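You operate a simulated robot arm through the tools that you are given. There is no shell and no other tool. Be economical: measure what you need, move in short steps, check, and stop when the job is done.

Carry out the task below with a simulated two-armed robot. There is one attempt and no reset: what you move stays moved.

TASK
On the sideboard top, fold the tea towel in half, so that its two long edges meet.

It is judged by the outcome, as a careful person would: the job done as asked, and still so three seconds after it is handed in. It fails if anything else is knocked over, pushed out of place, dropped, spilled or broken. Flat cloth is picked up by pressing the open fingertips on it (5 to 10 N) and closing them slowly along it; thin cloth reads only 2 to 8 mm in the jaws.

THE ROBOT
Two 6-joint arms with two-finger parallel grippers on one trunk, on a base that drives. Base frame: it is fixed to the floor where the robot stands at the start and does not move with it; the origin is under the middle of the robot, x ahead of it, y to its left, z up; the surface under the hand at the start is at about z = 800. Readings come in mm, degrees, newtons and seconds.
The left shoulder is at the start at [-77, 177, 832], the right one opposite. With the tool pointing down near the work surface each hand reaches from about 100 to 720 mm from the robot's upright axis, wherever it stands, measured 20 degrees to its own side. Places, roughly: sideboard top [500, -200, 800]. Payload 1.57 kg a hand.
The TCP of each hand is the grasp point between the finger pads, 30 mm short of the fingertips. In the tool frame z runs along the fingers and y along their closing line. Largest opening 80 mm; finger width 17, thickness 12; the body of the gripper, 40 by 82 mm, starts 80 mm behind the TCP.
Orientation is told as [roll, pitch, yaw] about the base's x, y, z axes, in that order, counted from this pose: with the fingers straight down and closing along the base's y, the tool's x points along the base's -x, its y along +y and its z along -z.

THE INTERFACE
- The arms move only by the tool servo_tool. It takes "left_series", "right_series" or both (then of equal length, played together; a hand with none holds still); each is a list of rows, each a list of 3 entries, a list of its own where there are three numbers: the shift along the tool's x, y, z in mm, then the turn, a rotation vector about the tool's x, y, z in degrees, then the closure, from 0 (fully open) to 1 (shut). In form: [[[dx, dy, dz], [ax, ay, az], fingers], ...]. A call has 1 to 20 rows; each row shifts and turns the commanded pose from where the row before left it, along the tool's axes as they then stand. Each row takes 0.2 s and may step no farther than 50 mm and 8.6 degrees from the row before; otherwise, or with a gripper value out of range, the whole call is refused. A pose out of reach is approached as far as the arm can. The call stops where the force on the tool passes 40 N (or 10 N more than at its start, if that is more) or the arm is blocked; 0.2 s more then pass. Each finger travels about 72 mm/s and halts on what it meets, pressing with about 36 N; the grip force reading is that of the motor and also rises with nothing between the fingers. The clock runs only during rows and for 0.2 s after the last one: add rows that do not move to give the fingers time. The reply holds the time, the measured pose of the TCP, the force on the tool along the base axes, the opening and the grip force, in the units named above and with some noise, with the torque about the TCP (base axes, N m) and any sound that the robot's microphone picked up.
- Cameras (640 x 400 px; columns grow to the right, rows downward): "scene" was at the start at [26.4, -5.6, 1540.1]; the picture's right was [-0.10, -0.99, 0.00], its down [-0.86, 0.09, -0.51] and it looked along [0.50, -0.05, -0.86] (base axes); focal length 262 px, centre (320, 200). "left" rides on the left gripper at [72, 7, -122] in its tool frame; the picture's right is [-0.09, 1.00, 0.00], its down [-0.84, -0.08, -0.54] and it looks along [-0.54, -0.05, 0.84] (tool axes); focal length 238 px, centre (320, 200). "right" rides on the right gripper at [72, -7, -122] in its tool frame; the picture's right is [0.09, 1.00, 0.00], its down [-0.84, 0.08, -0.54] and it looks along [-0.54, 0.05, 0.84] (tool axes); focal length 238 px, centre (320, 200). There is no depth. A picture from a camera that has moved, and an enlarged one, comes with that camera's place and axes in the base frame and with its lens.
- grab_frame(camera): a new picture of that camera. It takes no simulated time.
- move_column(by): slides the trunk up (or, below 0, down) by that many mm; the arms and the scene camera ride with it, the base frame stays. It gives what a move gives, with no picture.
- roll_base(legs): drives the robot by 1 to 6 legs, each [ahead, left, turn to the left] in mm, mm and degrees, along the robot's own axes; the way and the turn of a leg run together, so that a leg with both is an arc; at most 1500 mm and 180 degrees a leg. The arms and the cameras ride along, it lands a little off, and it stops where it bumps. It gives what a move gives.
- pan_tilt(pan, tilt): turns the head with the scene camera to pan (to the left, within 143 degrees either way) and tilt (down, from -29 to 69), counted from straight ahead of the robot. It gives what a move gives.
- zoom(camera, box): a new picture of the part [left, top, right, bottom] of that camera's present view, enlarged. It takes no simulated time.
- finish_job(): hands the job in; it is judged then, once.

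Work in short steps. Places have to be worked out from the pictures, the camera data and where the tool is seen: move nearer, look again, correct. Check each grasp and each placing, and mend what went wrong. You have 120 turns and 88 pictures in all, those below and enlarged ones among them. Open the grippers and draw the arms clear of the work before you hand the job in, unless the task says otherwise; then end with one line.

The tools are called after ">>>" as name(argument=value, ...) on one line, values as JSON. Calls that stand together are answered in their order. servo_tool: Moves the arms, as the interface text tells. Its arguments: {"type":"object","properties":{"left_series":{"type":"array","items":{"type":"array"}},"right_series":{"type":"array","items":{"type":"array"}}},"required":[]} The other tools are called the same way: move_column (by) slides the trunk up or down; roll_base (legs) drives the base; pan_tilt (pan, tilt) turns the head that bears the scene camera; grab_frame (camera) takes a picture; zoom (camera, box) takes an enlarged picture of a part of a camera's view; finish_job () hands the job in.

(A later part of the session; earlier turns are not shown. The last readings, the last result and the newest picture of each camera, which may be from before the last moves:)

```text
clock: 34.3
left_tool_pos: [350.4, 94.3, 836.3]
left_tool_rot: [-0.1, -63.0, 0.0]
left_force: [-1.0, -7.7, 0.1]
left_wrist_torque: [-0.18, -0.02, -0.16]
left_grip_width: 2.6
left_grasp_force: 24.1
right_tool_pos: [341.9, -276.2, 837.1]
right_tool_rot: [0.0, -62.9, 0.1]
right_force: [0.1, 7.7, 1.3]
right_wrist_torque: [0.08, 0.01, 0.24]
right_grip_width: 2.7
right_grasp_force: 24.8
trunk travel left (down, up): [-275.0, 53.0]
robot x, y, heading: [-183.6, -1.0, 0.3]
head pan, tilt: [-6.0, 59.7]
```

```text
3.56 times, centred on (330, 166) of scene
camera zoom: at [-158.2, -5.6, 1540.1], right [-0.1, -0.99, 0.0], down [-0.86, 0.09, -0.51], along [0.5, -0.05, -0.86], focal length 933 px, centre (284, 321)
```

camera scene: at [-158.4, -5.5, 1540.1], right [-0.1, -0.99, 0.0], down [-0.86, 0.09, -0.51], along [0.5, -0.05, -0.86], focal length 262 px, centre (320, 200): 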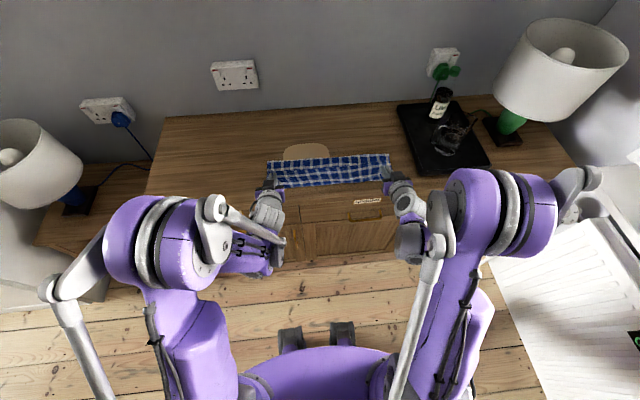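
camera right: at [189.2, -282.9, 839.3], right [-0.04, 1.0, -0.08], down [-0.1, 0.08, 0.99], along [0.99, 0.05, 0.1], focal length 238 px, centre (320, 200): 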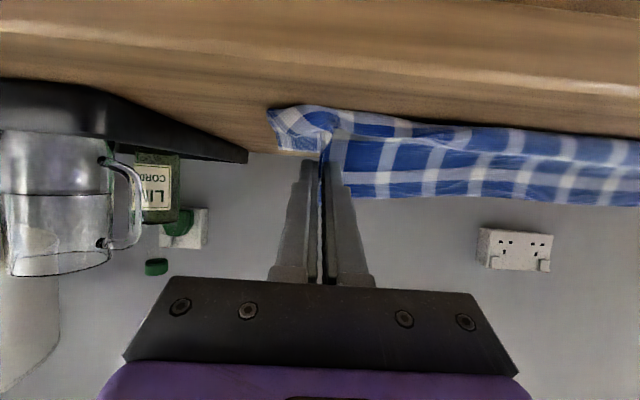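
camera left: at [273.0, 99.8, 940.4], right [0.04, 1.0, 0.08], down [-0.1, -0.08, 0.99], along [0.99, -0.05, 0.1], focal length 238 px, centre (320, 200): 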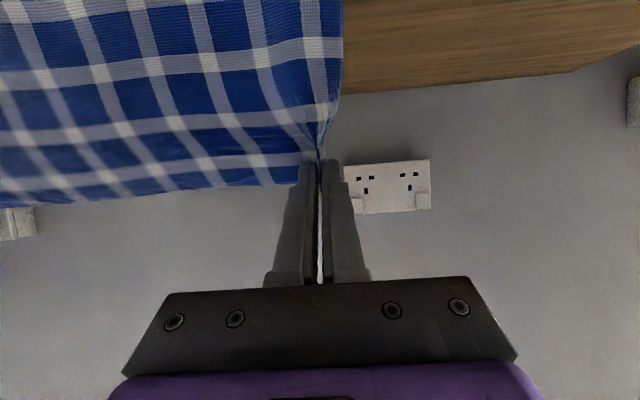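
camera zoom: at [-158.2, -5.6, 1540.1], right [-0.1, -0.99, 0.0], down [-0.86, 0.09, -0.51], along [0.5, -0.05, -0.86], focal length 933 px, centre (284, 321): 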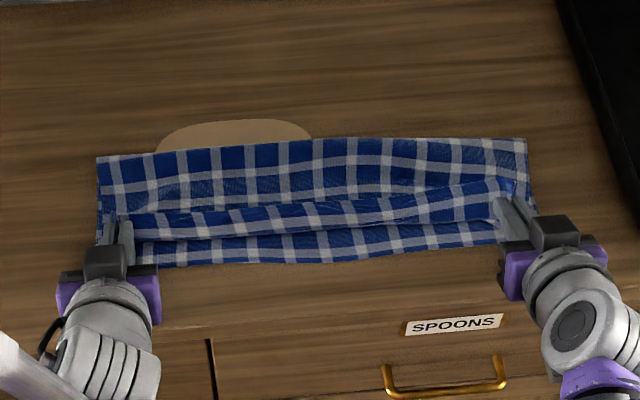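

The fold line is now at x≈487 on the left and ≈470 on the right, close to the middle. I finish the lay-down, bringing the grip points to about 13 mm behind the near edge.

>>> servo_tool(left_series=[[[4.9, 0, -4.6], [0, 0, 0], 1], [[4.9, 0, -4.6], [0, 0, 0], 1], [[4.9, 0, -4.6], [0, 0, 0], 1], [[0, 0, 0], [0, 0, 0], 1]], right_series=[[[4.9, 0, -4.6], [0, 0, 0], 1], [[4.9, 0, -4.6], [0, 0, 0], 1], [[4.9, 0, -4.6], [0, 0, 0], 1], [[0, 0, 0], [0, 0, 0], 1]])

>>> zoom(camera="scene", box=[240, 110, 420, 222])

>>> grab_frame(camera="left")

>>> grab_frame(camera="right")

```text
clock: 35.3
left_tool_pos: [330.9, 94.2, 830.0]
left_tool_rot: [0.0, -63.1, 0.0]
left_force: [2.3, -7.6, 6.0]
left_wrist_torque: [-0.23, -0.16, -0.17]
left_grip_width: 2.1
left_grasp_force: 24.4
right_tool_pos: [323.7, -277.0, 830.3]
right_tool_rot: [0.0, -63.1, 0.1]
right_force: [1.9, 8.4, 8.1]
right_wrist_torque: [0.06, -0.24, 0.25]
right_grip_width: 2.3
right_grasp_force: 23.7
trunk travel left (down, up): [-275.0, 53.0]
robot x, y, heading: [-185.6, -0.7, 0.0]
head pan, tilt: [-6.0, 59.7]
```

```text
3.56 times, centred on (330, 166) of scene
camera zoom: at [-158.8, -5.3, 1540.2], right [-0.1, -0.99, 0.0], down [-0.86, 0.09, -0.51], along [0.5, -0.05, -0.86], focal length 933 px, centre (284, 321)
```

zoom: 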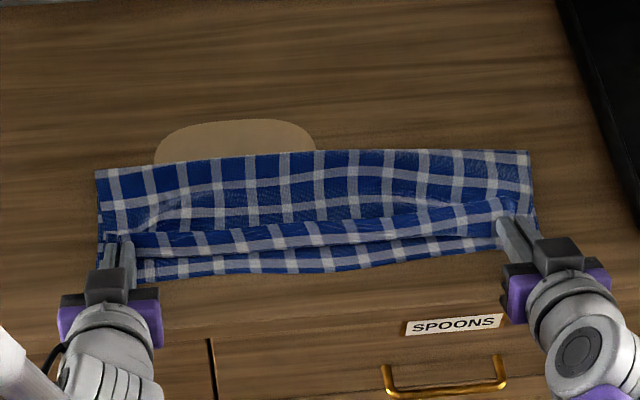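

```text
57 pictures are left
camera left: at [189.5, 99.9, 821.4], right [0.04, 1.0, 0.08], down [-0.1, -0.08, 0.99], along [0.99, -0.05, 0.1], focal length 238 px, centre (320, 200)
```

left: 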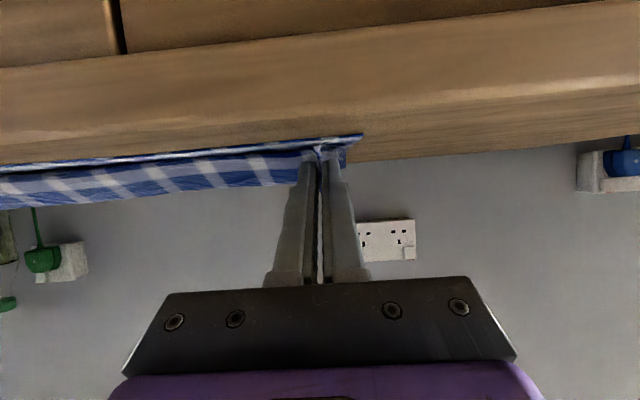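

```text
56 pictures are left
camera right: at [182.4, -283.6, 821.7], right [-0.04, 1.0, -0.08], down [-0.1, 0.08, 0.99], along [0.99, 0.05, 0.1], focal length 238 px, centre (320, 200)
```

right: 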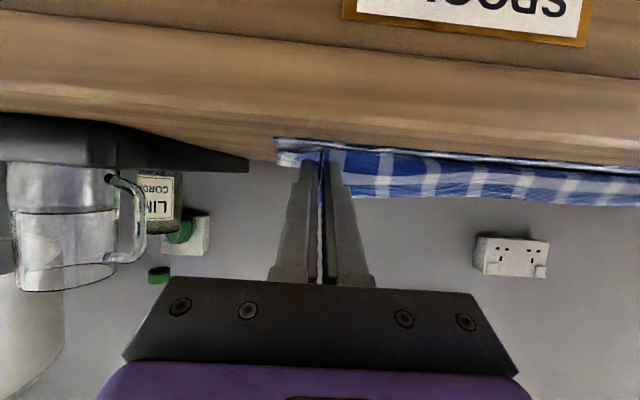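

The cloth was dragged about 15 mm toward me, which is harmless as there's still over 50 mm to the sideboard edge. The pinched edge is still turned up. I tilt the hands to about 93° so the edge points outward, and move in the last few millimetres while relaxing the sideways tension.

>>> servo_tool(left_series=[[[2.8, -0.5, -1.6], [0, -5, 0], 1], [[2.7, -0.5, -1.8], [0, -5, 0], 1], [[2.5, -0.5, -2.1], [0, -5, 0], 1], [[2.3, -0.5, -2.3], [0, -5, 0], 1], [[2.1, -0.5, -2.5], [0, -5, 0], 1], [[1.9, -0.5, -2.6], [0, -5, 0], 1], [[0, 0, 0], [0, 0, 0], 1]], right_series=[[[2.8, 0.5, -1.6], [0, -5, 0], 1], [[2.7, 0.5, -1.8], [0, -5, 0], 1], [[2.5, 0.5, -2.1], [0, -5, 0], 1], [[2.3, 0.5, -2.3], [0, -5, 0], 1], [[2.1, 0.5, -2.5], [0, -5, 0], 1], [[1.9, 0.5, -2.6], [0, -5, 0], 1], [[0, 0, 0], [0, 0, 0], 1]])

>>> zoom(camera="scene", box=[240, 110, 420, 222])

```text
clock: 36.9
left_tool_pos: [376.3, 78.6, 872.4]
left_tool_rot: [-179.6, -86.9, 179.7]
left_force: [0.2, -3.6, 0.4]
left_wrist_torque: [0.0, 0.02, -0.13]
left_grip_width: 2.5
left_grasp_force: 23.9
left hand out of reach, approached as far as the arm can: row 2, 3, 4, 5, 6
right_tool_pos: [371.1, -289.5, 877.8]
right_tool_rot: [-179.1, -86.9, 179.4]
right_force: [-0.6, 5.0, -0.5]
right_wrist_torque: [-0.03, 0.0, 0.13]
right_grip_width: 2.8
right_grasp_force: 23.6
right hand out of reach, approached as far as the arm can: row 2, 3, 4, 5, 6
trunk travel left (down, up): [-275.0, 53.0]
robot x, y, heading: [-185.5, 4.7, 0.1]
head pan, tilt: [-6.0, 59.7]
```

```text
3.56 times, centred on (330, 166) of scene
camera zoom: at [-158.6, -5.5, 1540.1], right [-0.1, -0.99, 0.0], down [-0.86, 0.09, -0.51], along [0.5, -0.05, -0.86], focal length 933 px, centre (284, 321)
```

zoom: 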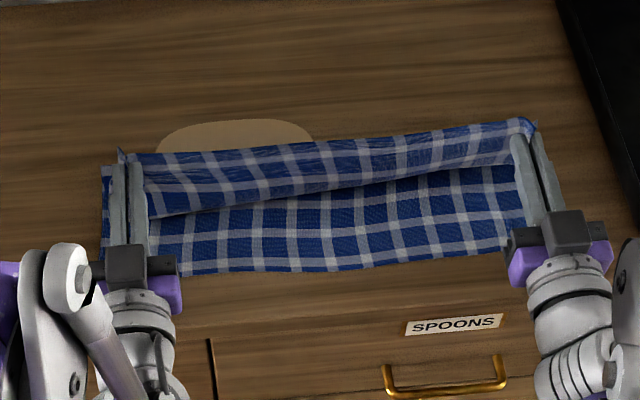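

At 93° tilt the arms can't reach that spot, so the hands rose to tip ≈(406, 877), which is luckily on my 45° line. The pose holds relative to the robot, so I can bring the edge down by lowering the trunk and backing the base in alternation.

>>> move_column(by=-18)

>>> roll_base(legs=[[-20, 6, 0]])

>>> zoom(camera="scene", box=[240, 100, 420, 212])

```text
clock: 37.6
left_tool_pos: [378.8, 78.6, 856.3]
left_tool_rot: [179.8, -87.0, -179.8]
left_force: [0.1, -4.5, 0.6]
left_wrist_torque: [-0.06, -0.02, -0.16]
left_grip_width: 2.6
left_grasp_force: 24.0
right_tool_pos: [372.6, -288.6, 859.0]
right_tool_rot: [179.5, -87.0, -179.4]
right_force: [0.5, 4.1, -0.6]
right_wrist_torque: [-0.07, 0.02, 0.15]
right_grip_width: 2.5
right_grasp_force: 23.7
trunk travel left (down, up): [-257.0, 71.0]
robot x, y, heading: [-183.5, 0.4, 0.3]
head pan, tilt: [-6.0, 59.7]
```

```text
clock: 38.4
left_tool_pos: [358.2, 85.4, 854.9]
left_tool_rot: [-179.8, -87.0, 180.0]
left_force: [-0.6, -4.7, 0.8]
left_wrist_torque: [-0.06, 0.02, -0.14]
left_grip_width: 2.5
left_grasp_force: 23.7
right_tool_pos: [352.1, -283.3, 858.7]
right_tool_rot: [180.0, -87.0, -179.9]
right_force: [0.0, 4.5, -0.3]
right_wrist_torque: [-0.06, -0.02, 0.14]
right_grip_width: 2.4
right_grasp_force: 23.8
trunk travel left (down, up): [-257.0, 71.0]
robot x, y, heading: [-204.4, 8.9, -0.1]
head pan, tilt: [-6.0, 59.7]
```

```text
3.56 times, centred on (330, 156) of scene
camera zoom: at [-177.3, 0.3, 1520.5], right [-0.1, -0.99, 0.0], down [-0.86, 0.09, -0.5], along [0.5, -0.05, -0.86], focal length 933 px, centre (284, 356)
```

zoom: 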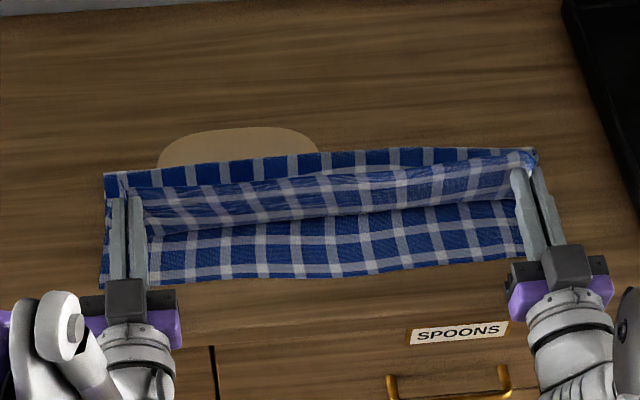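

It's going well: the fold line is at x≈471 and the near edge at ≈334. Next step along the same diagonal.

>>> move_column(by=-19)

>>> roll_base(legs=[[-20, 3, 0]])

>>> zoom(camera="scene", box=[240, 95, 420, 207])

>>> grab_frame(camera="left")

```text
clock: 39.0
left_tool_pos: [357.4, 84.9, 837.9]
left_tool_rot: [179.8, -87.0, -179.9]
left_force: [0.0, -4.5, 1.2]
left_wrist_torque: [-0.04, 0.0, -0.1]
left_grip_width: 2.8
left_grasp_force: 23.9
right_tool_pos: [352.3, -284.3, 840.4]
right_tool_rot: [179.8, -86.9, -179.6]
right_force: [-0.5, 3.6, -1.1]
right_wrist_torque: [-0.05, -0.01, 0.12]
right_grip_width: 2.5
right_grasp_force: 23.5
trunk travel left (down, up): [-238.0, 90.0]
robot x, y, heading: [-200.3, 4.2, 0.1]
head pan, tilt: [-6.0, 59.7]
```

```text
clock: 39.8
left_tool_pos: [339.3, 87.7, 836.9]
left_tool_rot: [-180.0, -87.0, 180.1]
left_force: [0.0, -5.2, 0.1]
left_wrist_torque: [-0.03, 0.0, -0.15]
left_grip_width: 2.5
left_grasp_force: 23.8
right_tool_pos: [332.0, -279.5, 840.8]
right_tool_rot: [180.0, -87.0, -179.9]
right_force: [0.2, 4.7, -0.8]
right_wrist_torque: [-0.07, -0.02, 0.16]
right_grip_width: 2.2
right_grasp_force: 23.9
trunk travel left (down, up): [-238.0, 90.0]
robot x, y, heading: [-224.2, 11.0, 0.2]
head pan, tilt: [-6.0, 59.7]
```

```text
3.56 times, centred on (330, 151) of scene
camera zoom: at [-196.8, 3.2, 1500.8], right [-0.1, -0.99, 0.0], down [-0.86, 0.09, -0.51], along [0.5, -0.05, -0.86], focal length 933 px, centre (284, 374)
```

zoom: 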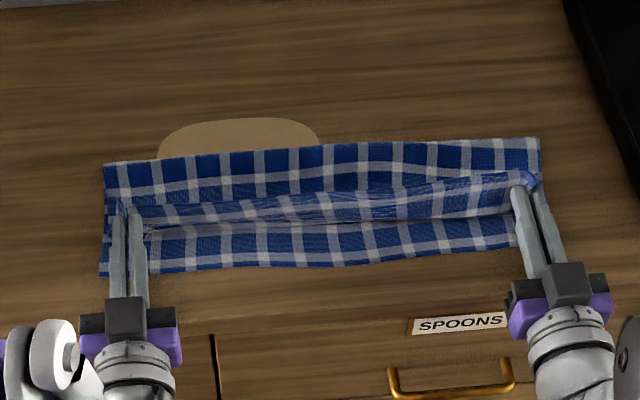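

```text
52 pictures are left
camera left: at [220.3, 92.9, 758.6], right [-0.01, 1.0, 0.09], down [-0.59, -0.08, 0.81], along [0.81, -0.05, 0.58], focal length 238 px, centre (320, 200)
```

left: 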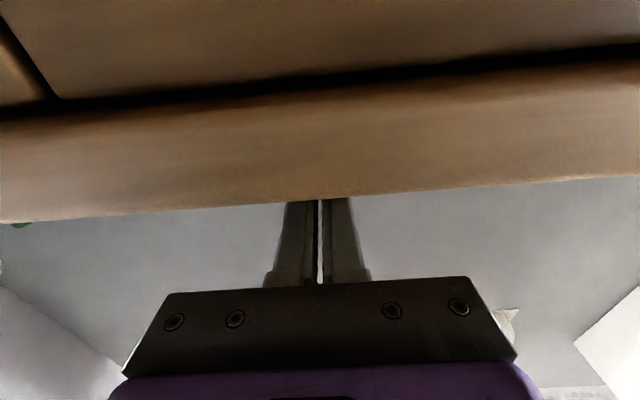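

There's clearance: the slab's front lip is at x≈277 and the gripper body will end at x≈240, ahead of it. One more diagonal step.

>>> move_column(by=-17)

>>> roll_base(legs=[[-22, 0, 0]])

>>> zoom(camera="scene", box=[240, 90, 420, 202])

```text
clock: 40.5
left_tool_pos: [338.5, 86.7, 819.5]
left_tool_rot: [180.1, -87.1, -179.9]
left_force: [0.1, -4.5, 1.0]
left_wrist_torque: [-0.07, -0.02, -0.13]
left_grip_width: 2.7
left_grasp_force: 23.8
right_tool_pos: [333.1, -279.9, 823.5]
right_tool_rot: [-179.5, -87.0, 179.6]
right_force: [0.2, 5.2, 0.5]
right_wrist_torque: [-0.01, 0.02, 0.17]
right_grip_width: 2.5
right_grasp_force: 24.6
trunk travel left (down, up): [-221.0, 107.0]
robot x, y, heading: [-222.7, 10.7, 0.2]
head pan, tilt: [-6.0, 59.7]
```

```text
clock: 41.3
left_tool_pos: [317.2, 86.8, 819.2]
left_tool_rot: [-180.0, -87.0, -180.0]
left_force: [-0.1, -4.5, 0.6]
left_wrist_torque: [-0.07, 0.01, -0.17]
left_grip_width: 2.5
left_grasp_force: 24.0
right_tool_pos: [311.3, -279.5, 822.9]
right_tool_rot: [180.0, -87.0, -179.8]
right_force: [-0.2, 4.7, 0.8]
right_wrist_torque: [-0.06, -0.01, 0.12]
right_grip_width: 2.7
right_grasp_force: 23.5
trunk travel left (down, up): [-221.0, 107.0]
robot x, y, heading: [-249.1, 6.9, 0.3]
head pan, tilt: [-6.0, 59.7]
```

```text
3.56 times, centred on (330, 146) of scene
camera zoom: at [-218.3, 3.1, 1483.9], right [-0.1, -0.99, 0.0], down [-0.86, 0.09, -0.51], along [0.5, -0.05, -0.86], focal length 933 px, centre (284, 392)
```

zoom: 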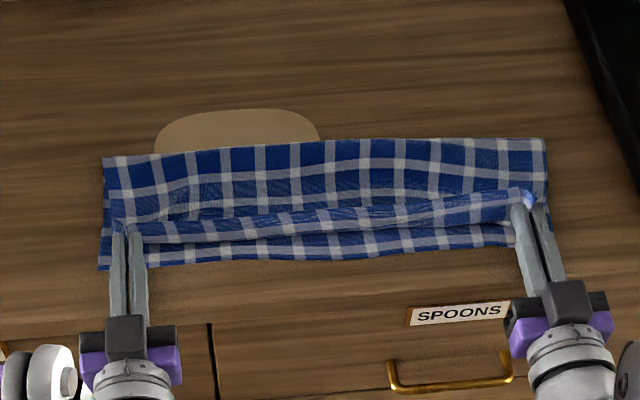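

The crease is about 12–15 mm too near (468 left, 449 right), leaving slack in the upper layer. I retrace up the diagonal with the arms to re-lay it, starting with a short test of how the arms respond.

>>> servo_tool(left_series=[[[-7, 0, 7], [0, 0, 0], 1], [[-7, 0, 7], [0, 0, 0], 1], [[-7, 0, 7], [0, 0, 0], 1], [[-7, 0, 7], [0, 0, 0], 1]], right_series=[[[-7, 0, 7], [0, 0, 0], 1], [[-7, 0, 7], [0, 0, 0], 1], [[-7, 0, 7], [0, 0, 0], 1], [[-7, 0, 7], [0, 0, 0], 1]])

```text
clock: 42.3
left_tool_pos: [342.6, 88.0, 848.9]
left_tool_rot: [-179.7, -87.0, 179.7]
left_force: [-0.4, -2.1, -0.3]
left_wrist_torque: [-0.01, 0.0, -0.14]
left_grip_width: 2.5
left_grasp_force: 24.0
right_tool_pos: [338.1, -279.5, 853.7]
right_tool_rot: [-179.7, -87.0, 180.0]
right_force: [-0.6, 4.6, -0.5]
right_wrist_torque: [-0.04, 0.02, 0.11]
right_grip_width: 2.3
right_grasp_force: 24.1
trunk travel left (down, up): [-221.0, 107.0]
robot x, y, heading: [-247.5, 6.7, -0.1]
head pan, tilt: [-6.0, 59.7]
```

The arms respond normally from here. I continue up and over, then out to lay the lower layer flat to x≈515, adding a little width on the left.

>>> servo_tool(left_series=[[[-6.3, 0.5, 9.8], [0, 0, 0], 1], [[-6.3, 0.5, 9.8], [0, 0, 0], 1], [[-6.3, 0.5, 9.8], [0, 0, 0], 1], [[-6.3, 0.5, 9.8], [0, 0, 0], 1], [[-6.3, 0.5, 9.8], [0, 0, 0], 1], [[-6.3, 0.5, 9.8], [0, 0, 0], 1], [[-6.3, 0.5, 9.8], [0, 0, 0], 1], [[-6.3, 0.5, 9.8], [0, 0, 0], 1], [[-6.3, 0, 9.8], [0, 0, 0], 1], [[-6.3, 0, 9.8], [0, 0, 0], 1], [[-6.3, 0, 9.8], [0, 0, 0], 1], [[-6.3, 0, 9.8], [0, 0, 0], 1], [[6.5, 0, 10], [0, 0, 0], 1], [[6.5, 0, 10], [0, 0, 0], 1], [[6.5, 0, 10], [0, 0, 0], 1], [[6.5, 0, 10], [0, 0, 0], 1], [[6.5, 0, 10], [0, 0, 0], 1], [[6.5, 0, 10], [0, 0, 0], 1], [[0, 0, 0], [0, 0, 0], 1]], right_series=[[[-6.3, 0, 9.8], [0, 0, 0], 1], [[-6.3, 0, 9.8], [0, 0, 0], 1], [[-6.3, 0, 9.8], [0, 0, 0], 1], [[-6.3, 0, 9.8], [0, 0, 0], 1], [[-6.3, 0, 9.8], [0, 0, 0], 1], [[-6.3, 0, 9.8], [0, 0, 0], 1], [[-6.3, 0, 9.8], [0, 0, 0], 1], [[-6.3, 0, 9.8], [0, 0, 0], 1], [[-6.3, 0, 9.8], [0, 0, 0], 1], [[-6.3, 0, 9.8], [0, 0, 0], 1], [[-6.3, 0, 9.8], [0, 0, 0], 1], [[-6.3, 0, 9.8], [0, 0, 0], 1], [[6.5, 0, 10], [0, 0, 0], 1], [[6.5, 0, 10], [0, 0, 0], 1], [[6.5, 0, 10], [0, 0, 0], 1], [[6.5, 0, 10], [0, 0, 0], 1], [[6.5, 0, 10], [0, 0, 0], 1], [[6.5, 0, 10], [0, 0, 0], 1], [[0, 0, 0], [0, 0, 0], 1]])

>>> zoom(camera="scene", box=[230, 70, 430, 195])

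```text
clock: 43.5
left_tool_pos: [385.8, 87.5, 880.8]
left_tool_rot: [-179.1, -87.4, 178.7]
left_force: [-8.6, -2.4, 5.1]
left_wrist_torque: [0.01, 1.28, -0.16]
left_grip_width: 2.6
left_grasp_force: 23.8
right_tool_pos: [384.2, -278.8, 885.6]
right_tool_rot: [-178.8, -86.9, 179.0]
right_force: [0.2, 3.8, -1.4]
right_wrist_torque: [-0.04, 0.03, 0.12]
right_grip_width: 2.3
right_grasp_force: 24.0
trunk travel left (down, up): [-221.0, 107.0]
robot x, y, heading: [-243.4, 8.0, -0.0]
head pan, tilt: [-6.0, 59.7]
stopped in row 6 (left hand): the force on the tool passed its limit at 58 N (the readings are from after the stop); the commanded pose is now the measured one
```

```text
3.20 times, centred on (330, 132) of scene
camera zoom: at [-217.6, 3.0, 1483.9], right [-0.1, -0.99, 0.0], down [-0.86, 0.09, -0.51], along [0.5, -0.05, -0.86], focal length 840 px, centre (288, 416)
```

zoom: 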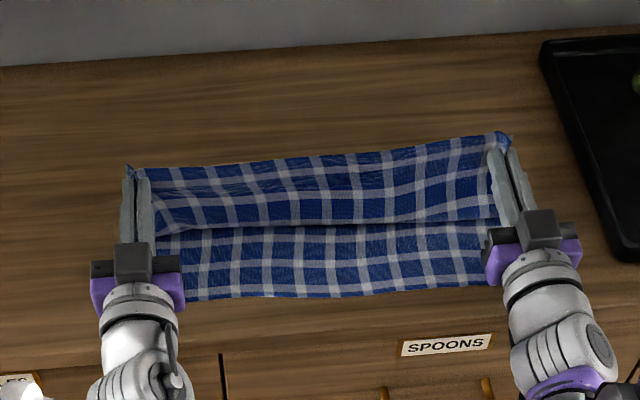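

The left arm touched something (58 N, now 8 N) as it moved forward, probably the slab's front lip. I look at the whole scene.

>>> grab_frame(camera="scene")

>>> grab_frame(camera="left")

```text
49 pictures are left
camera scene: at [-217.6, 3.0, 1483.9], right [-0.1, -0.99, 0.0], down [-0.86, 0.09, -0.51], along [0.5, -0.05, -0.86], focal length 262 px, centre (320, 200)
```

scene: 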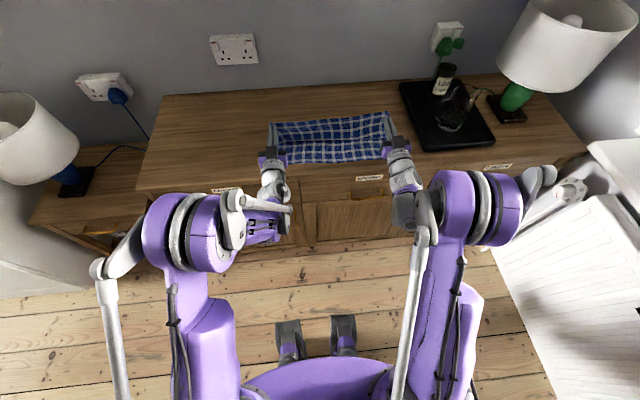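

```text
48 pictures are left
camera left: at [268.5, 93.7, 803.3], right [0.0, 1.0, 0.09], down [-0.58, -0.07, 0.81], along [0.81, -0.05, 0.58], focal length 238 px, centre (320, 200)
```

left: 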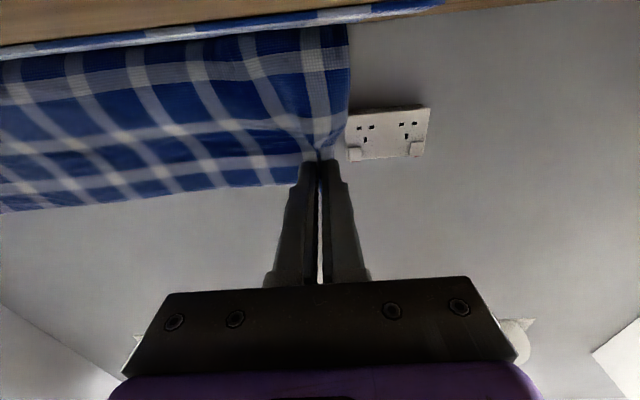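

The wrist camera mount had touched the slab's lip; nothing else was disturbed. So over the slab I keep the tilt at 63° and will only tilt further once the mount is in front of the lip. Now I raise, tilt back to 63°, then go over and out.

>>> servo_tool(left_series=[[[-8, 0, 0], [0, 0, 0], 1], [[-8, 0, 0], [0, 0, 0], 1], [[-8, 0, 0], [0, 0, 0], 1], [[-6.1, 0.5, 13.2], [0, 5, 0], 1], [[-7.2, 0.5, 12.7], [0, 5, 0], 1], [[-8.3, 0.5, 12], [0, 5, 0], 1], [[-9.3, 0.5, 11.2], [0, 5, 0], 1], [[-10.3, 0.5, 10.3], [0, 5, 0], 1], [[-11.1, 0.5, 9.5], [0, 5, 0], 1], [[1, 0, 11.7], [0, 0, 0], 1], [[1, 0, 11.7], [0, 0, 0], 1], [[1, 0, 11.7], [0, 0, 0], 1], [[1, 0, 11.7], [0, 0, 0], 1], [[1, 0, 11.7], [0, 0, 0], 1], [[1, 0, 11.7], [0, 0, 0], 1], [[0, 0, 0], [0, 0, 0], 1]], right_series=[[[-8, 0, 0], [0, 0, 0], 1], [[-8, 0, 0], [0, 0, 0], 1], [[-8, 0, 0], [0, 0, 0], 1], [[-6.1, 0, 13.2], [0, 5, 0], 1], [[-7.2, 0, 12.7], [0, 5, 0], 1], [[-8.3, 0, 12], [0, 5, 0], 1], [[-9.3, 0, 11.2], [0, 5, 0], 1], [[-10.3, 0, 10.3], [0, 5, 0], 1], [[-11.1, 0, 9.5], [0, 5, 0], 1], [[1, 0, 11.7], [0, 0, 0], 1], [[1, 0, 11.7], [0, 0, 0], 1], [[1, 0, 11.7], [0, 0, 0], 1], [[1, 0, 11.7], [0, 0, 0], 1], [[1, 0, 11.7], [0, 0, 0], 1], [[1, 0, 11.7], [0, 0, 0], 1], [[0, 0, 0], [0, 0, 0], 1]])

>>> zoom(camera="scene", box=[230, 70, 430, 195])

```text
clock: 46.9
left_tool_pos: [522.4, 90.5, 907.5]
left_tool_rot: [-0.1, -62.7, -0.2]
left_force: [0.9, -5.4, 0.2]
left_wrist_torque: [-0.15, -0.03, -0.13]
left_grip_width: 2.5
left_grasp_force: 23.5
right_tool_pos: [519.9, -279.0, 914.4]
right_tool_rot: [0.0, -63.0, 0.2]
right_force: [0.2, 6.5, -1.0]
right_wrist_torque: [0.07, 0.01, 0.17]
right_grip_width: 2.7
right_grasp_force: 24.3
trunk travel left (down, up): [-221.0, 107.0]
robot x, y, heading: [-246.0, 9.1, 0.0]
head pan, tilt: [-6.0, 59.7]
```

```text
3.20 times, centred on (330, 132) of scene
camera zoom: at [-218.0, 3.2, 1483.9], right [-0.1, -0.99, 0.0], down [-0.86, 0.09, -0.51], along [0.5, -0.05, -0.86], focal length 840 px, centre (288, 416)
```

zoom: 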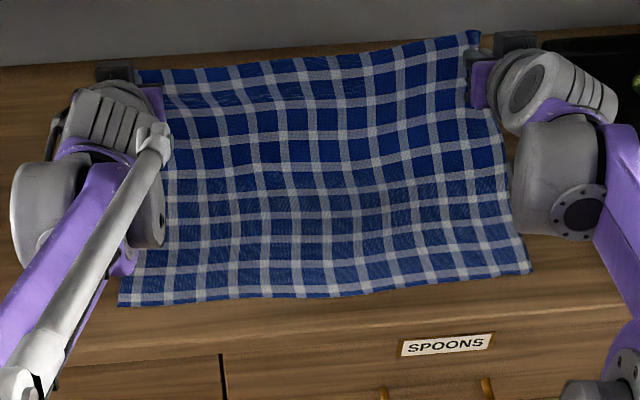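

The towel is flat again, with the near edge at x≈328, so the crease should be at ≈480. I re-lay it along the 45° line with more lag, tilting only near the end.

>>> servo_tool(left_series=[[[-1.4, 0, -13.1], [0, 0, 0], 1], [[-1.4, 0, -13.1], [0, 0, 0], 1], [[-1.4, 0, -13.1], [0, 0, 0], 1], [[-1.4, 0, -13.1], [0, 0, 0], 1], [[-1.4, 0, -13.1], [0, 0, 0], 1], [[13.4, 0, -4.4], [0, 0, 0], 1], [[13.4, 0, -4.4], [0, 0, 0], 1], [[13.4, 0, -4.4], [0, 0, 0], 1], [[13.4, 0, -4.4], [0, 0, 0], 1], [[13.4, 0, -4.4], [0, 0, 0], 1], [[13.4, 0, -4.4], [0, 0, 0], 1], [[13.4, 0, -3.6], [0, -3, 0], 1], [[13.2, 0, -4.3], [0, -3, 0], 1], [[12.9, 0, -5], [0, -3, 0], 1], [[12.7, 0, -5.6], [0, -3, 0], 1], [[12.3, 0, -6.3], [0, -3, 0], 1], [[0, 0, 0], [0, 0, 0], 1]], right_series=[[[-0.5, 0, -12.1], [0, 0, 0], 1], [[-0.5, 0, -12.1], [0, 0, 0], 1], [[-0.5, 0, -12.1], [0, 0, 0], 1], [[-0.5, 0, -12.1], [0, 0, 0], 1], [[-0.5, 0, -12.1], [0, 0, 0], 1], [[13.4, 0, -4.4], [0, 0, 0], 1], [[13.4, 0, -4.4], [0, 0, 0], 1], [[13.4, 0, -4.4], [0, 0, 0], 1], [[13.4, 0, -4.4], [0, 0, 0], 1], [[13.4, 0, -4.4], [0, 0, 0], 1], [[13.4, 0, -4.4], [0, 0, 0], 1], [[13.4, 0, -3.6], [0, -3, 0], 1], [[13.2, 0, -4.3], [0, -3, 0], 1], [[12.9, 0, -5], [0, -3, 0], 1], [[12.7, 0, -5.6], [0, -3, 0], 1], [[12.3, 0, -6.3], [0, -3, 0], 1], [[0, 0, 0], [0, 0, 0], 1]])

>>> zoom(camera="scene", box=[240, 90, 420, 202])

```text
clock: 50.5
left_tool_pos: [361.9, 92.0, 832.8]
left_tool_rot: [-0.4, -77.7, 0.0]
left_force: [-0.4, -6.9, 0.1]
left_wrist_torque: [-0.15, 0.02, -0.23]
left_grip_width: 2.3
left_grasp_force: 24.3
right_tool_pos: [361.5, -279.4, 832.2]
right_tool_rot: [-0.1, -78.0, 0.2]
right_force: [-0.2, 7.3, 0.7]
right_wrist_torque: [-0.01, -0.01, 0.21]
right_grip_width: 2.3
right_grasp_force: 24.2
trunk travel left (down, up): [-221.0, 107.0]
robot x, y, heading: [-246.0, 7.1, 0.1]
head pan, tilt: [-6.0, 59.7]
```

```text
3.56 times, centred on (330, 146) of scene
camera zoom: at [-217.7, 3.2, 1483.9], right [-0.1, -0.99, 0.0], down [-0.86, 0.09, -0.51], along [0.5, -0.05, -0.86], focal length 933 px, centre (284, 392)
```

zoom: 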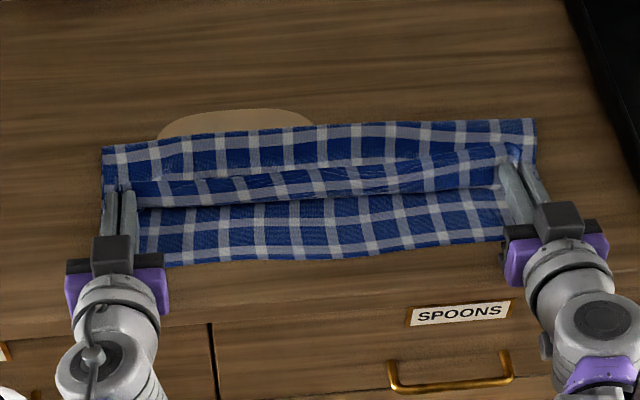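

Fold line is at 482 left and 478 right, exactly in the middle. I make the final forward move to the near edge, tilting to 93° and staying just off the table.

>>> servo_tool(left_series=[[[3.5, 0, -6.9], [0, -2.5, 0], 1], [[3.2, 0, -7.1], [0, -2.5, 0], 1], [[2.9, 0, -7.2], [0, -2.5, 0], 1], [[2.6, 0, -7.3], [0, -2.5, 0], 1], [[2.3, 0, -7.4], [0, -2.5, 0], 1], [[1.9, 0, -7.5], [0, -2.5, 0], 1], [[0, 0, 0], [0, 0, 0], 1]], right_series=[[[3.5, 0, -6.9], [0, -2.5, 0], 1], [[3.2, 0, -7.1], [0, -2.5, 0], 1], [[2.9, 0, -7.2], [0, -2.5, 0], 1], [[2.6, 0, -7.3], [0, -2.5, 0], 1], [[2.3, 0, -7.4], [0, -2.5, 0], 1], [[1.9, 0, -7.5], [0, -2.5, 0], 1], [[0, 0, 0], [0, 0, 0], 1]])

>>> zoom(camera="scene", box=[240, 90, 420, 202])

```text
clock: 52.1
left_tool_pos: [316.2, 92.2, 820.8]
left_tool_rot: [-178.8, -87.3, 178.6]
left_force: [-0.2, -8.9, 1.0]
left_wrist_torque: [-0.09, -0.03, -0.29]
left_grip_width: 2.7
left_grasp_force: 23.8
right_tool_pos: [316.8, -280.3, 820.4]
right_tool_rot: [-179.3, -86.9, 179.4]
right_force: [0.8, 8.7, 0.7]
right_wrist_torque: [-0.08, 0.0, 0.26]
right_grip_width: 2.4
right_grasp_force: 23.7
trunk travel left (down, up): [-221.0, 107.0]
robot x, y, heading: [-243.6, 3.9, 0.0]
head pan, tilt: [-6.0, 59.7]
```

```text
3.56 times, centred on (330, 146) of scene
camera zoom: at [-217.6, 3.2, 1483.9], right [-0.1, -0.99, 0.0], down [-0.86, 0.09, -0.51], along [0.5, -0.05, -0.86], focal length 933 px, centre (284, 392)
```

zoom: 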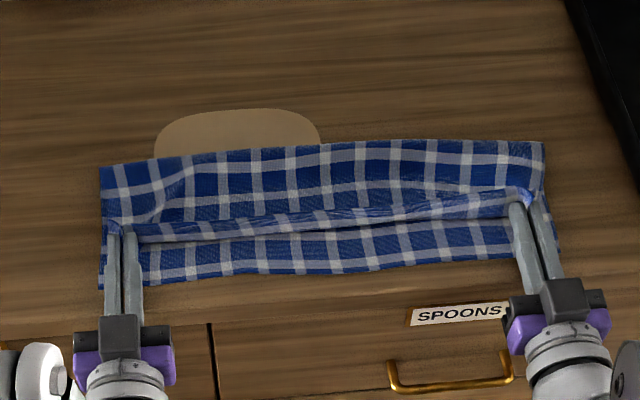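

Relative to the table the whole towel slid about 24 mm, because the down-hanging lobe pressed on the lower layer. The near edge is now at ≈305, so the upper edge is still about 26 mm short. I try raising 20 mm so the lobe lifts off, then going forward 20 mm.

>>> servo_tool(left_series=[[[-7, 0, 0], [0, 0, 0], 1], [[-7, 0, 0], [0, 0, 0], 1], [[-6, 0, 0], [0, 0, 0], 1], [[0, 0, -6], [0, 0, 0], 1], [[0, 0, -7], [0, 0, 0], 1], [[0, 0, -7], [0, 0, 0], 1], [[0, 0, 0], [0, 0, 0], 1]], right_series=[[[-7, 0, 0], [0, 0, 0], 1], [[-7, 0, 0], [0, 0, 0], 1], [[-6, 0, 0], [0, 0, 0], 1], [[0, 0, -6], [0, 0, 0], 1], [[0, 0, -7], [0, 0, 0], 1], [[0, 0, -7], [0, 0, 0], 1], [[0, 0, 0], [0, 0, 0], 1]])

>>> zoom(camera="scene", box=[240, 90, 420, 202])

```text
clock: 53.7
left_tool_pos: [295.5, 91.8, 839.3]
left_tool_rot: [-178.8, -87.4, 178.5]
left_force: [0.0, -7.4, 0.4]
left_wrist_torque: [-0.08, -0.04, -0.25]
left_grip_width: 2.5
left_grasp_force: 23.6
right_tool_pos: [295.3, -279.9, 840.4]
right_tool_rot: [-179.5, -87.0, 179.7]
right_force: [0.0, 7.0, -0.1]
right_wrist_torque: [-0.08, 0.0, 0.25]
right_grip_width: 2.7
right_grasp_force: 23.7
trunk travel left (down, up): [-221.0, 107.0]
robot x, y, heading: [-247.1, 9.2, 0.2]
head pan, tilt: [-6.0, 59.7]
```

```text
3.56 times, centred on (330, 146) of scene
camera zoom: at [-217.4, 3.1, 1483.8], right [-0.1, -0.99, 0.0], down [-0.86, 0.09, -0.51], along [0.5, -0.05, -0.86], focal length 933 px, centre (284, 392)
```

zoom: 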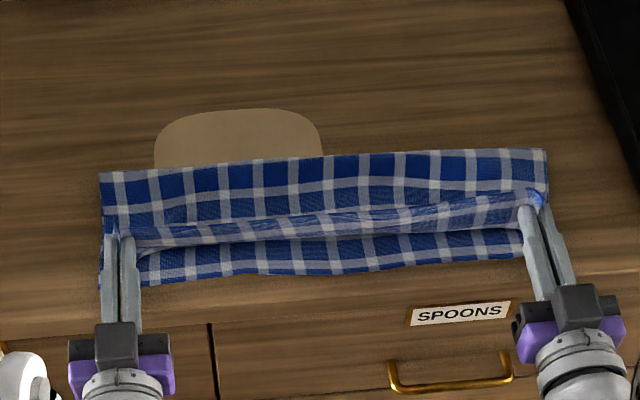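

The crease rolls back whenever the hands get ahead of the 45° line, and it drags when there's a fat lobe. So I repeat the lay-down exactly on the line with no lag, with full tilt reached early. First I go up, over and out to flatten again.

>>> servo_tool(left_series=[[[-7.5, 0, 10.4], [0, 0, 0], 1], [[-7.5, 0, 10.4], [0, 0, 0], 1], [[-7.5, 0, 10.4], [0, 0, 0], 1], [[-7.5, 0, 10.4], [0, 0, 0], 1], [[-7.5, 0, 10.4], [0, 0, 0], 1], [[-7.5, 0, 10.4], [0, 0, 0], 1], [[-7.5, 0, 10.4], [0, 0, 0], 1], [[-7.5, 0, 10.4], [0, 0, 0], 1], [[-5.9, 0, 15], [0, 5, 0], 1], [[-7.2, 0, 14.5], [0, 5, 0], 1], [[-8.4, 0, 13.8], [0, 5, 0], 1], [[-9.6, 0, 13], [0, 5, 0], 1], [[-10.7, 0, 12.1], [0, 5, 0], 1], [[-11.7, 0, 11.1], [0, 5, 0], 1], [[2.6, 0, 12.5], [0, 0, 0], 1], [[2.6, 0, 12.5], [0, 0, 0], 1], [[2.6, 0, 12.5], [0, 0, 0], 1], [[2.6, 0, 12.5], [0, 0, 0], 1], [[2.6, 0, 12.5], [0, 0, 0], 1], [[0, 0, 0], [0, 0, 0], 1]], right_series=[[[-7.5, 0, 10.4], [0, 0, 0], 1], [[-7.5, 0, 10.4], [0, 0, 0], 1], [[-7.5, 0, 10.4], [0, 0, 0], 1], [[-7.5, 0, 10.4], [0, 0, 0], 1], [[-7.5, 0, 10.4], [0, 0, 0], 1], [[-7.5, 0, 10.4], [0, 0, 0], 1], [[-7.5, 0, 10.4], [0, 0, 0], 1], [[-7.5, 0, 10.4], [0, 0, 0], 1], [[-5.9, 0, 15], [0, 5, 0], 1], [[-7.2, 0, 14.5], [0, 5, 0], 1], [[-8.4, 0, 13.8], [0, 5, 0], 1], [[-9.6, 0, 13], [0, 5, 0], 1], [[-10.7, 0, 12.1], [0, 5, 0], 1], [[-11.7, 0, 11.1], [0, 5, 0], 1], [[2.6, 0, 12.5], [0, 0, 0], 1], [[2.6, 0, 12.5], [0, 0, 0], 1], [[2.6, 0, 12.5], [0, 0, 0], 1], [[2.6, 0, 12.5], [0, 0, 0], 1], [[2.6, 0, 12.5], [0, 0, 0], 1], [[0, 0, 0], [0, 0, 0], 1]])

>>> zoom(camera="scene", box=[230, 70, 430, 195])

```text
clock: 57.9
left_tool_pos: [512.4, 91.8, 903.7]
left_tool_rot: [-0.1, -62.7, -0.1]
left_force: [-0.4, -6.6, 0.1]
left_wrist_torque: [-0.12, 0.0, -0.18]
left_grip_width: 2.8
left_grasp_force: 24.3
right_tool_pos: [511.8, -277.9, 904.5]
right_tool_rot: [-0.1, -63.0, 0.3]
right_force: [0.0, 6.5, -1.1]
right_wrist_torque: [0.03, 0.05, 0.14]
right_grip_width: 2.6
right_grasp_force: 24.3
trunk travel left (down, up): [-221.0, 107.0]
robot x, y, heading: [-246.1, 9.3, 0.2]
head pan, tilt: [-6.0, 59.7]
```

```text
3.20 times, centred on (330, 132) of scene
camera zoom: at [-218.0, 3.2, 1483.9], right [-0.1, -0.99, 0.0], down [-0.86, 0.09, -0.51], along [0.5, -0.05, -0.86], focal length 840 px, centre (288, 416)
```

zoom: 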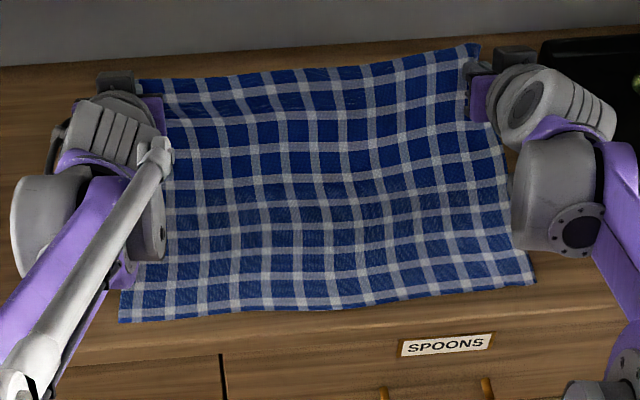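

Flat again, with the near edge at 306 left and 314 right. To regain margin from the front lip I pull the flat towel back: drive 70 mm forward and lower the far edge, the left slightly more to square it.

>>> roll_base(legs=[[70, 0, 0]])

>>> servo_tool(left_series=[[[7.6, 0, 5.4], [0, 0, 0], 1], [[7.6, 0, 5.4], [0, 0, 0], 1], [[7.6, 0, 5.4], [0, 0, 0], 1], [[7.6, 0, 5.4], [0, 0, 0], 1], [[7.6, 0, 5.4], [0, 0, 0], 1], [[7.6, 0, 5.4], [0, 0, 0], 1], [[0, 0, 0], [0, 0, 0], 1]], right_series=[[[8.2, 0, 4.2], [0, 0, 0], 1], [[8.2, 0, 4.2], [0, 0, 0], 1], [[8.2, 0, 4.2], [0, 0, 0], 1], [[8.2, 0, 4.2], [0, 0, 0], 1], [[8.2, 0, 4.2], [0, 0, 0], 1], [[8.2, 0, 4.2], [0, 0, 0], 1], [[0, 0, 0], [0, 0, 0], 1]])

>>> zoom(camera="scene", box=[230, 90, 430, 215])

```text
clock: 58.9
left_tool_pos: [583.7, 92.1, 902.6]
left_tool_rot: [-0.1, -62.7, -0.3]
left_force: [-0.2, -5.2, 1.1]
left_wrist_torque: [-0.17, -0.02, -0.12]
left_grip_width: 2.3
left_grasp_force: 23.9
right_tool_pos: [582.8, -279.1, 904.0]
right_tool_rot: [0.0, -63.1, 0.3]
right_force: [-0.8, 6.2, -1.2]
right_wrist_torque: [0.03, 0.03, 0.14]
right_grip_width: 2.3
right_grasp_force: 23.9
trunk travel left (down, up): [-221.0, 107.0]
robot x, y, heading: [-177.7, 10.0, 0.3]
head pan, tilt: [-6.0, 59.7]
```

```text
clock: 60.5
left_tool_pos: [591.0, 91.2, 848.4]
left_tool_rot: [-0.1, -62.6, 0.0]
left_force: [0.2, -6.2, 0.4]
left_wrist_torque: [-0.14, -0.01, -0.1]
left_grip_width: 2.4
left_grasp_force: 23.5
right_tool_pos: [582.8, -277.4, 847.9]
right_tool_rot: [0.0, -62.9, 0.2]
right_force: [0.3, 6.3, -0.3]
right_wrist_torque: [0.05, 0.03, 0.21]
right_grip_width: 2.3
right_grasp_force: 23.6
trunk travel left (down, up): [-221.0, 107.0]
robot x, y, heading: [-177.1, 10.7, -0.1]
head pan, tilt: [-6.0, 59.7]
```

```text
3.20 times, centred on (330, 152) of scene
camera zoom: at [-148.6, 3.3, 1483.9], right [-0.1, -0.99, 0.0], down [-0.86, 0.09, -0.51], along [0.5, -0.05, -0.86], focal length 840 px, centre (288, 352)
```

zoom: 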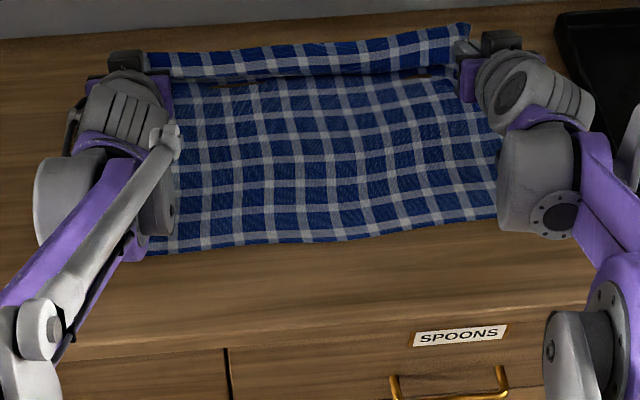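

The towel slides easily: it moved +70 with the base, so the near edge is now at ≈378 left and 386 right with plenty of margin. Now I re-lay it exactly on the 45° line from here and check at mid-height.

>>> servo_tool(left_series=[[[-7.4, 0, -10.2], [0, 0, 0], 1], [[-7.4, 0, -10.2], [0, 0, 0], 1], [[-7.4, 0, -10.2], [0, 0, 0], 1], [[-7.4, 0, -10.2], [0, 0, 0], 1], [[-3.5, 0, -13], [0, 0, 0], 1], [[-3.5, 0, -13], [0, 0, 0], 1], [[-3.5, 0, -13], [0, 0, 0], 1], [[-3.5, 0, -13], [0, 0, 0], 1], [[-3.5, 0, -13], [0, 0, 0], 1], [[2.8, 0, -10.9], [0, 0, 0], 1], [[2.8, 0, -10.9], [0, 0, 0], 1], [[13.4, 0, -4.4], [0, 0, 0], 1], [[13.4, 0, -4.4], [0, 0, 0], 1], [[13.4, 0, -4.4], [0, 0, 0], 1], [[13.4, 0, -4.4], [0, 0, 0], 1], [[13.4, 0, -4.4], [0, 0, 0], 1], [[13.4, 0, -4.4], [0, 0, 0], 1], [[0, 0, 0], [0, 0, 0], 1]], right_series=[[[-8.4, 0, -8.2], [0, 0, 0], 1], [[-8.4, 0, -8.2], [0, 0, 0], 1], [[-8.4, 0, -8.2], [0, 0, 0], 1], [[-8.4, 0, -8.2], [0, 0, 0], 1], [[-3.9, 0, -12.1], [0, 0, 0], 1], [[-3.9, 0, -12.1], [0, 0, 0], 1], [[-3.9, 0, -12.1], [0, 0, 0], 1], [[-3.9, 0, -12.1], [0, 0, 0], 1], [[-3.9, 0, -12.1], [0, 0, 0], 1], [[1.9, 0, -9.1], [0, 0, 0], 1], [[1.9, 0, -9.1], [0, 0, 0], 1], [[13.4, 0, -4.4], [0, 0, 0], 1], [[13.4, 0, -4.4], [0, 0, 0], 1], [[13.4, 0, -4.4], [0, 0, 0], 1], [[13.4, 0, -4.4], [0, 0, 0], 1], [[13.4, 0, -4.4], [0, 0, 0], 1], [[13.4, 0, -4.4], [0, 0, 0], 1], [[0, 0, 0], [0, 0, 0], 1]])

>>> zoom(camera="scene", box=[230, 90, 430, 215])

```text
clock: 64.3
left_tool_pos: [436.4, 91.5, 883.9]
left_tool_rot: [-0.2, -62.7, -0.1]
left_force: [0.3, -6.6, 0.2]
left_wrist_torque: [-0.16, 0.0, -0.18]
left_grip_width: 2.7
left_grasp_force: 23.5
right_tool_pos: [445.2, -277.4, 882.5]
right_tool_rot: [-0.1, -63.0, 0.1]
right_force: [-0.9, 7.0, -0.3]
right_wrist_torque: [0.05, -0.03, 0.23]
right_grip_width: 2.6
right_grasp_force: 23.4
trunk travel left (down, up): [-221.0, 107.0]
robot x, y, heading: [-173.3, 12.3, 0.1]
head pan, tilt: [-6.0, 59.7]
```

```text
3.20 times, centred on (330, 152) of scene
camera zoom: at [-148.3, 3.3, 1483.8], right [-0.1, -0.99, 0.0], down [-0.86, 0.09, -0.51], along [0.5, -0.05, -0.86], focal length 840 px, centre (288, 352)
```

zoom: 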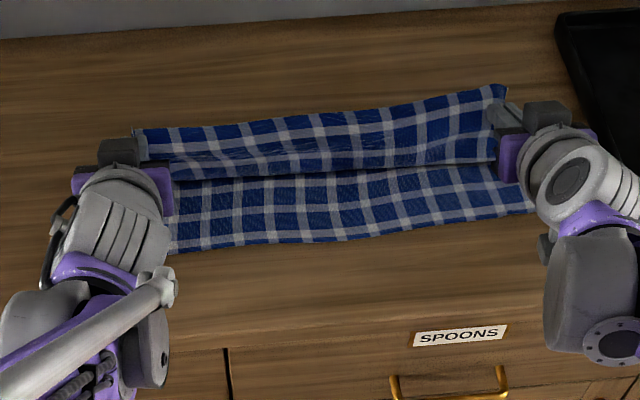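

The near edge is at ≈382 left and 394 right, and the hands are slightly ahead of the line. I descend a bit steeper with a modest tilt (70°) so the camera mount stays clear of the lip.

>>> servo_tool(left_series=[[[10.8, 0, -3], [0, -1.5, 0], 1], [[10.8, 0, -3], [0, -1.5, 0], 1], [[10.8, 0, -3], [0, -1.5, 0], 1], [[10.8, 0, -3], [0, -1.5, 0], 1], [[10.8, 0, -3], [0, -1.5, 0], 1], [[8, 0, -4.5], [0, 0, 0], 1], [[8, 0, -4.5], [0, 0, 0], 1], [[0, 0, 0], [0, 0, 0], 1]], right_series=[[[10.3, 0, -2.3], [0, -1.5, 0], 1], [[10.3, 0, -2.3], [0, -1.5, 0], 1], [[10.3, 0, -2.3], [0, -1.5, 0], 1], [[10.3, 0, -2.3], [0, -1.5, 0], 1], [[10.3, 0, -2.3], [0, -1.5, 0], 1], [[8, 0, -4.5], [0, 0, 0], 1], [[8, 0, -4.5], [0, 0, 0], 1], [[0, 0, 0], [0, 0, 0], 1]])

>>> zoom(camera="scene", box=[240, 90, 420, 202])

```text
clock: 65.6
left_tool_pos: [397.1, 91.8, 839.6]
left_tool_rot: [-0.5, -70.4, 0.1]
left_force: [-0.3, -6.3, 1.2]
left_wrist_torque: [-0.18, -0.02, -0.13]
left_grip_width: 2.5
left_grasp_force: 24.2
right_tool_pos: [412.8, -277.3, 841.4]
right_tool_rot: [0.2, -70.6, 0.0]
right_force: [-3.6, 8.5, 11.4]
right_wrist_torque: [0.11, 1.68, -0.13]
right_grip_width: 2.3
right_grasp_force: 23.7
trunk travel left (down, up): [-221.0, 107.0]
robot x, y, heading: [-177.5, 5.1, -0.1]
head pan, tilt: [-6.0, 59.7]
stopped in row 6 (right hand): the force on the tool passed its limit at 50 N (the readings are from after the stop); the commanded pose is now the measured one
```

```text
3.56 times, centred on (330, 146) of scene
camera zoom: at [-149.5, 3.7, 1483.9], right [-0.1, -0.99, 0.0], down [-0.86, 0.09, -0.51], along [0.5, -0.05, -0.86], focal length 933 px, centre (284, 392)
```

zoom: 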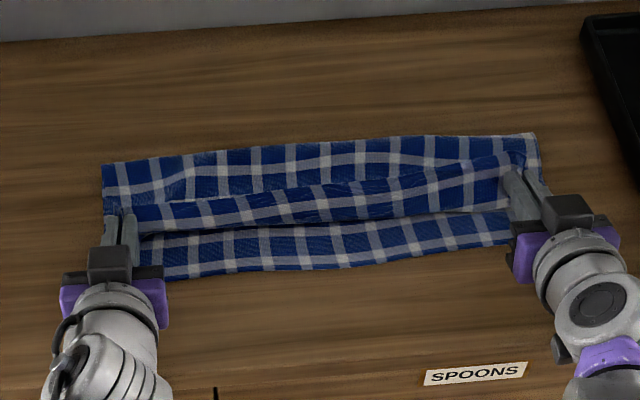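

The right camera mount touched the lip lightly and stopped. The crease is well placed: 151 mm behind the near edge on the left, about 139 mm on the right. I reduce the tilt to 60° about the fingertips and finish along the line.

>>> servo_tool(left_series=[[[-2.6, 0, 0.2], [0, 5, 0], 1], [[-2.6, 0, 0.2], [0, 5, 0], 1], [[5.9, 0, -1.2], [0, 0, 0], 1], [[5.9, 0, -1.2], [0, 0, 0], 1], [[5.9, 0, -1.2], [0, 0, 0], 1], [[0, 0, 0], [0, 0, 0], 1]], right_series=[[[-2.6, 0, 0.2], [0, 5, 0], 1], [[-2.6, 0, 0.2], [0, 5, 0], 1], [[5.9, 0, -1.2], [0, 0, 0], 1], [[5.9, 0, -1.2], [0, 0, 0], 1], [[5.9, 0, -1.2], [0, 0, 0], 1], [[0, 0, 0], [0, 0, 0], 1]])

>>> zoom(camera="scene", box=[240, 90, 420, 202])

```text
clock: 67.0
left_tool_pos: [389.2, 91.4, 830.8]
left_tool_rot: [-0.3, -60.2, -0.1]
left_force: [1.7, -9.3, 6.5]
left_wrist_torque: [-0.26, -0.19, -0.16]
left_grip_width: 2.4
left_grasp_force: 24.0
right_tool_pos: [404.2, -279.3, 831.3]
right_tool_rot: [-0.1, -60.6, 0.0]
right_force: [-0.2, 9.8, 3.1]
right_wrist_torque: [0.12, -0.09, 0.26]
right_grip_width: 2.5
right_grasp_force: 23.7
trunk travel left (down, up): [-221.0, 107.0]
robot x, y, heading: [-182.0, 7.2, 0.2]
head pan, tilt: [-6.0, 59.7]
```

```text
3.56 times, centred on (330, 146) of scene
camera zoom: at [-148.8, 3.3, 1483.9], right [-0.1, -0.99, 0.0], down [-0.86, 0.09, -0.51], along [0.5, -0.05, -0.86], focal length 933 px, centre (284, 392)
```

zoom: 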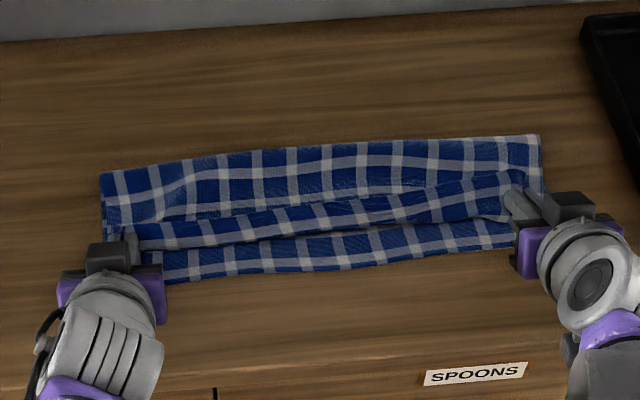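

The upper edge is still about 25–30 mm short, but there's plenty of room now. I raise 4 mm and draw forward 28 mm.

>>> servo_tool(left_series=[[[-3.5, 0, -2], [0, 0, 0], 1], [[3.5, 0, -6.1], [0, 0, 0], 1], [[3.5, 0, -6.1], [0, 0, 0], 1], [[3.5, 0, -6.1], [0, 0, 0], 1], [[3.5, 0, -6.1], [0, 0, 0], 1], [[0, 0, 0], [0, 0, 0], 1]], right_series=[[[-3.5, 0, -2], [0, 0, 0], 1], [[3.5, 0, -6.1], [0, 0, 0], 1], [[3.5, 0, -6.1], [0, 0, 0], 1], [[3.5, 0, -6.1], [0, 0, 0], 1], [[3.5, 0, -6.1], [0, 0, 0], 1], [[0, 0, 0], [0, 0, 0], 1]])

>>> zoom(camera="scene", box=[240, 90, 420, 202])

```text
clock: 68.4
left_tool_pos: [362.3, 92.6, 834.9]
left_tool_rot: [-0.2, -60.2, -0.1]
left_force: [0.5, -8.4, 1.1]
left_wrist_torque: [-0.24, -0.02, -0.16]
left_grip_width: 2.5
left_grasp_force: 23.7
right_tool_pos: [377.4, -279.6, 836.2]
right_tool_rot: [0.1, -60.7, 0.1]
right_force: [-0.4, 7.8, -0.1]
right_wrist_torque: [0.12, 0.0, 0.29]
right_grip_width: 2.4
right_grasp_force: 23.8
trunk travel left (down, up): [-221.0, 107.0]
robot x, y, heading: [-174.0, 8.1, -0.0]
head pan, tilt: [-6.0, 59.7]
```

```text
3.56 times, centred on (330, 146) of scene
camera zoom: at [-148.1, 3.2, 1483.8], right [-0.1, -0.99, 0.0], down [-0.86, 0.09, -0.51], along [0.5, -0.05, -0.86], focal length 933 px, centre (284, 392)
```

zoom: 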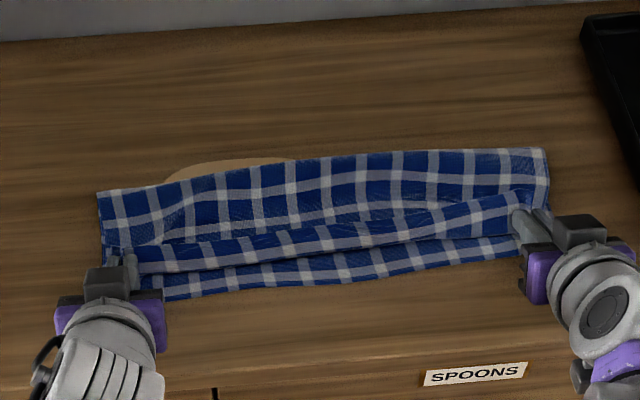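

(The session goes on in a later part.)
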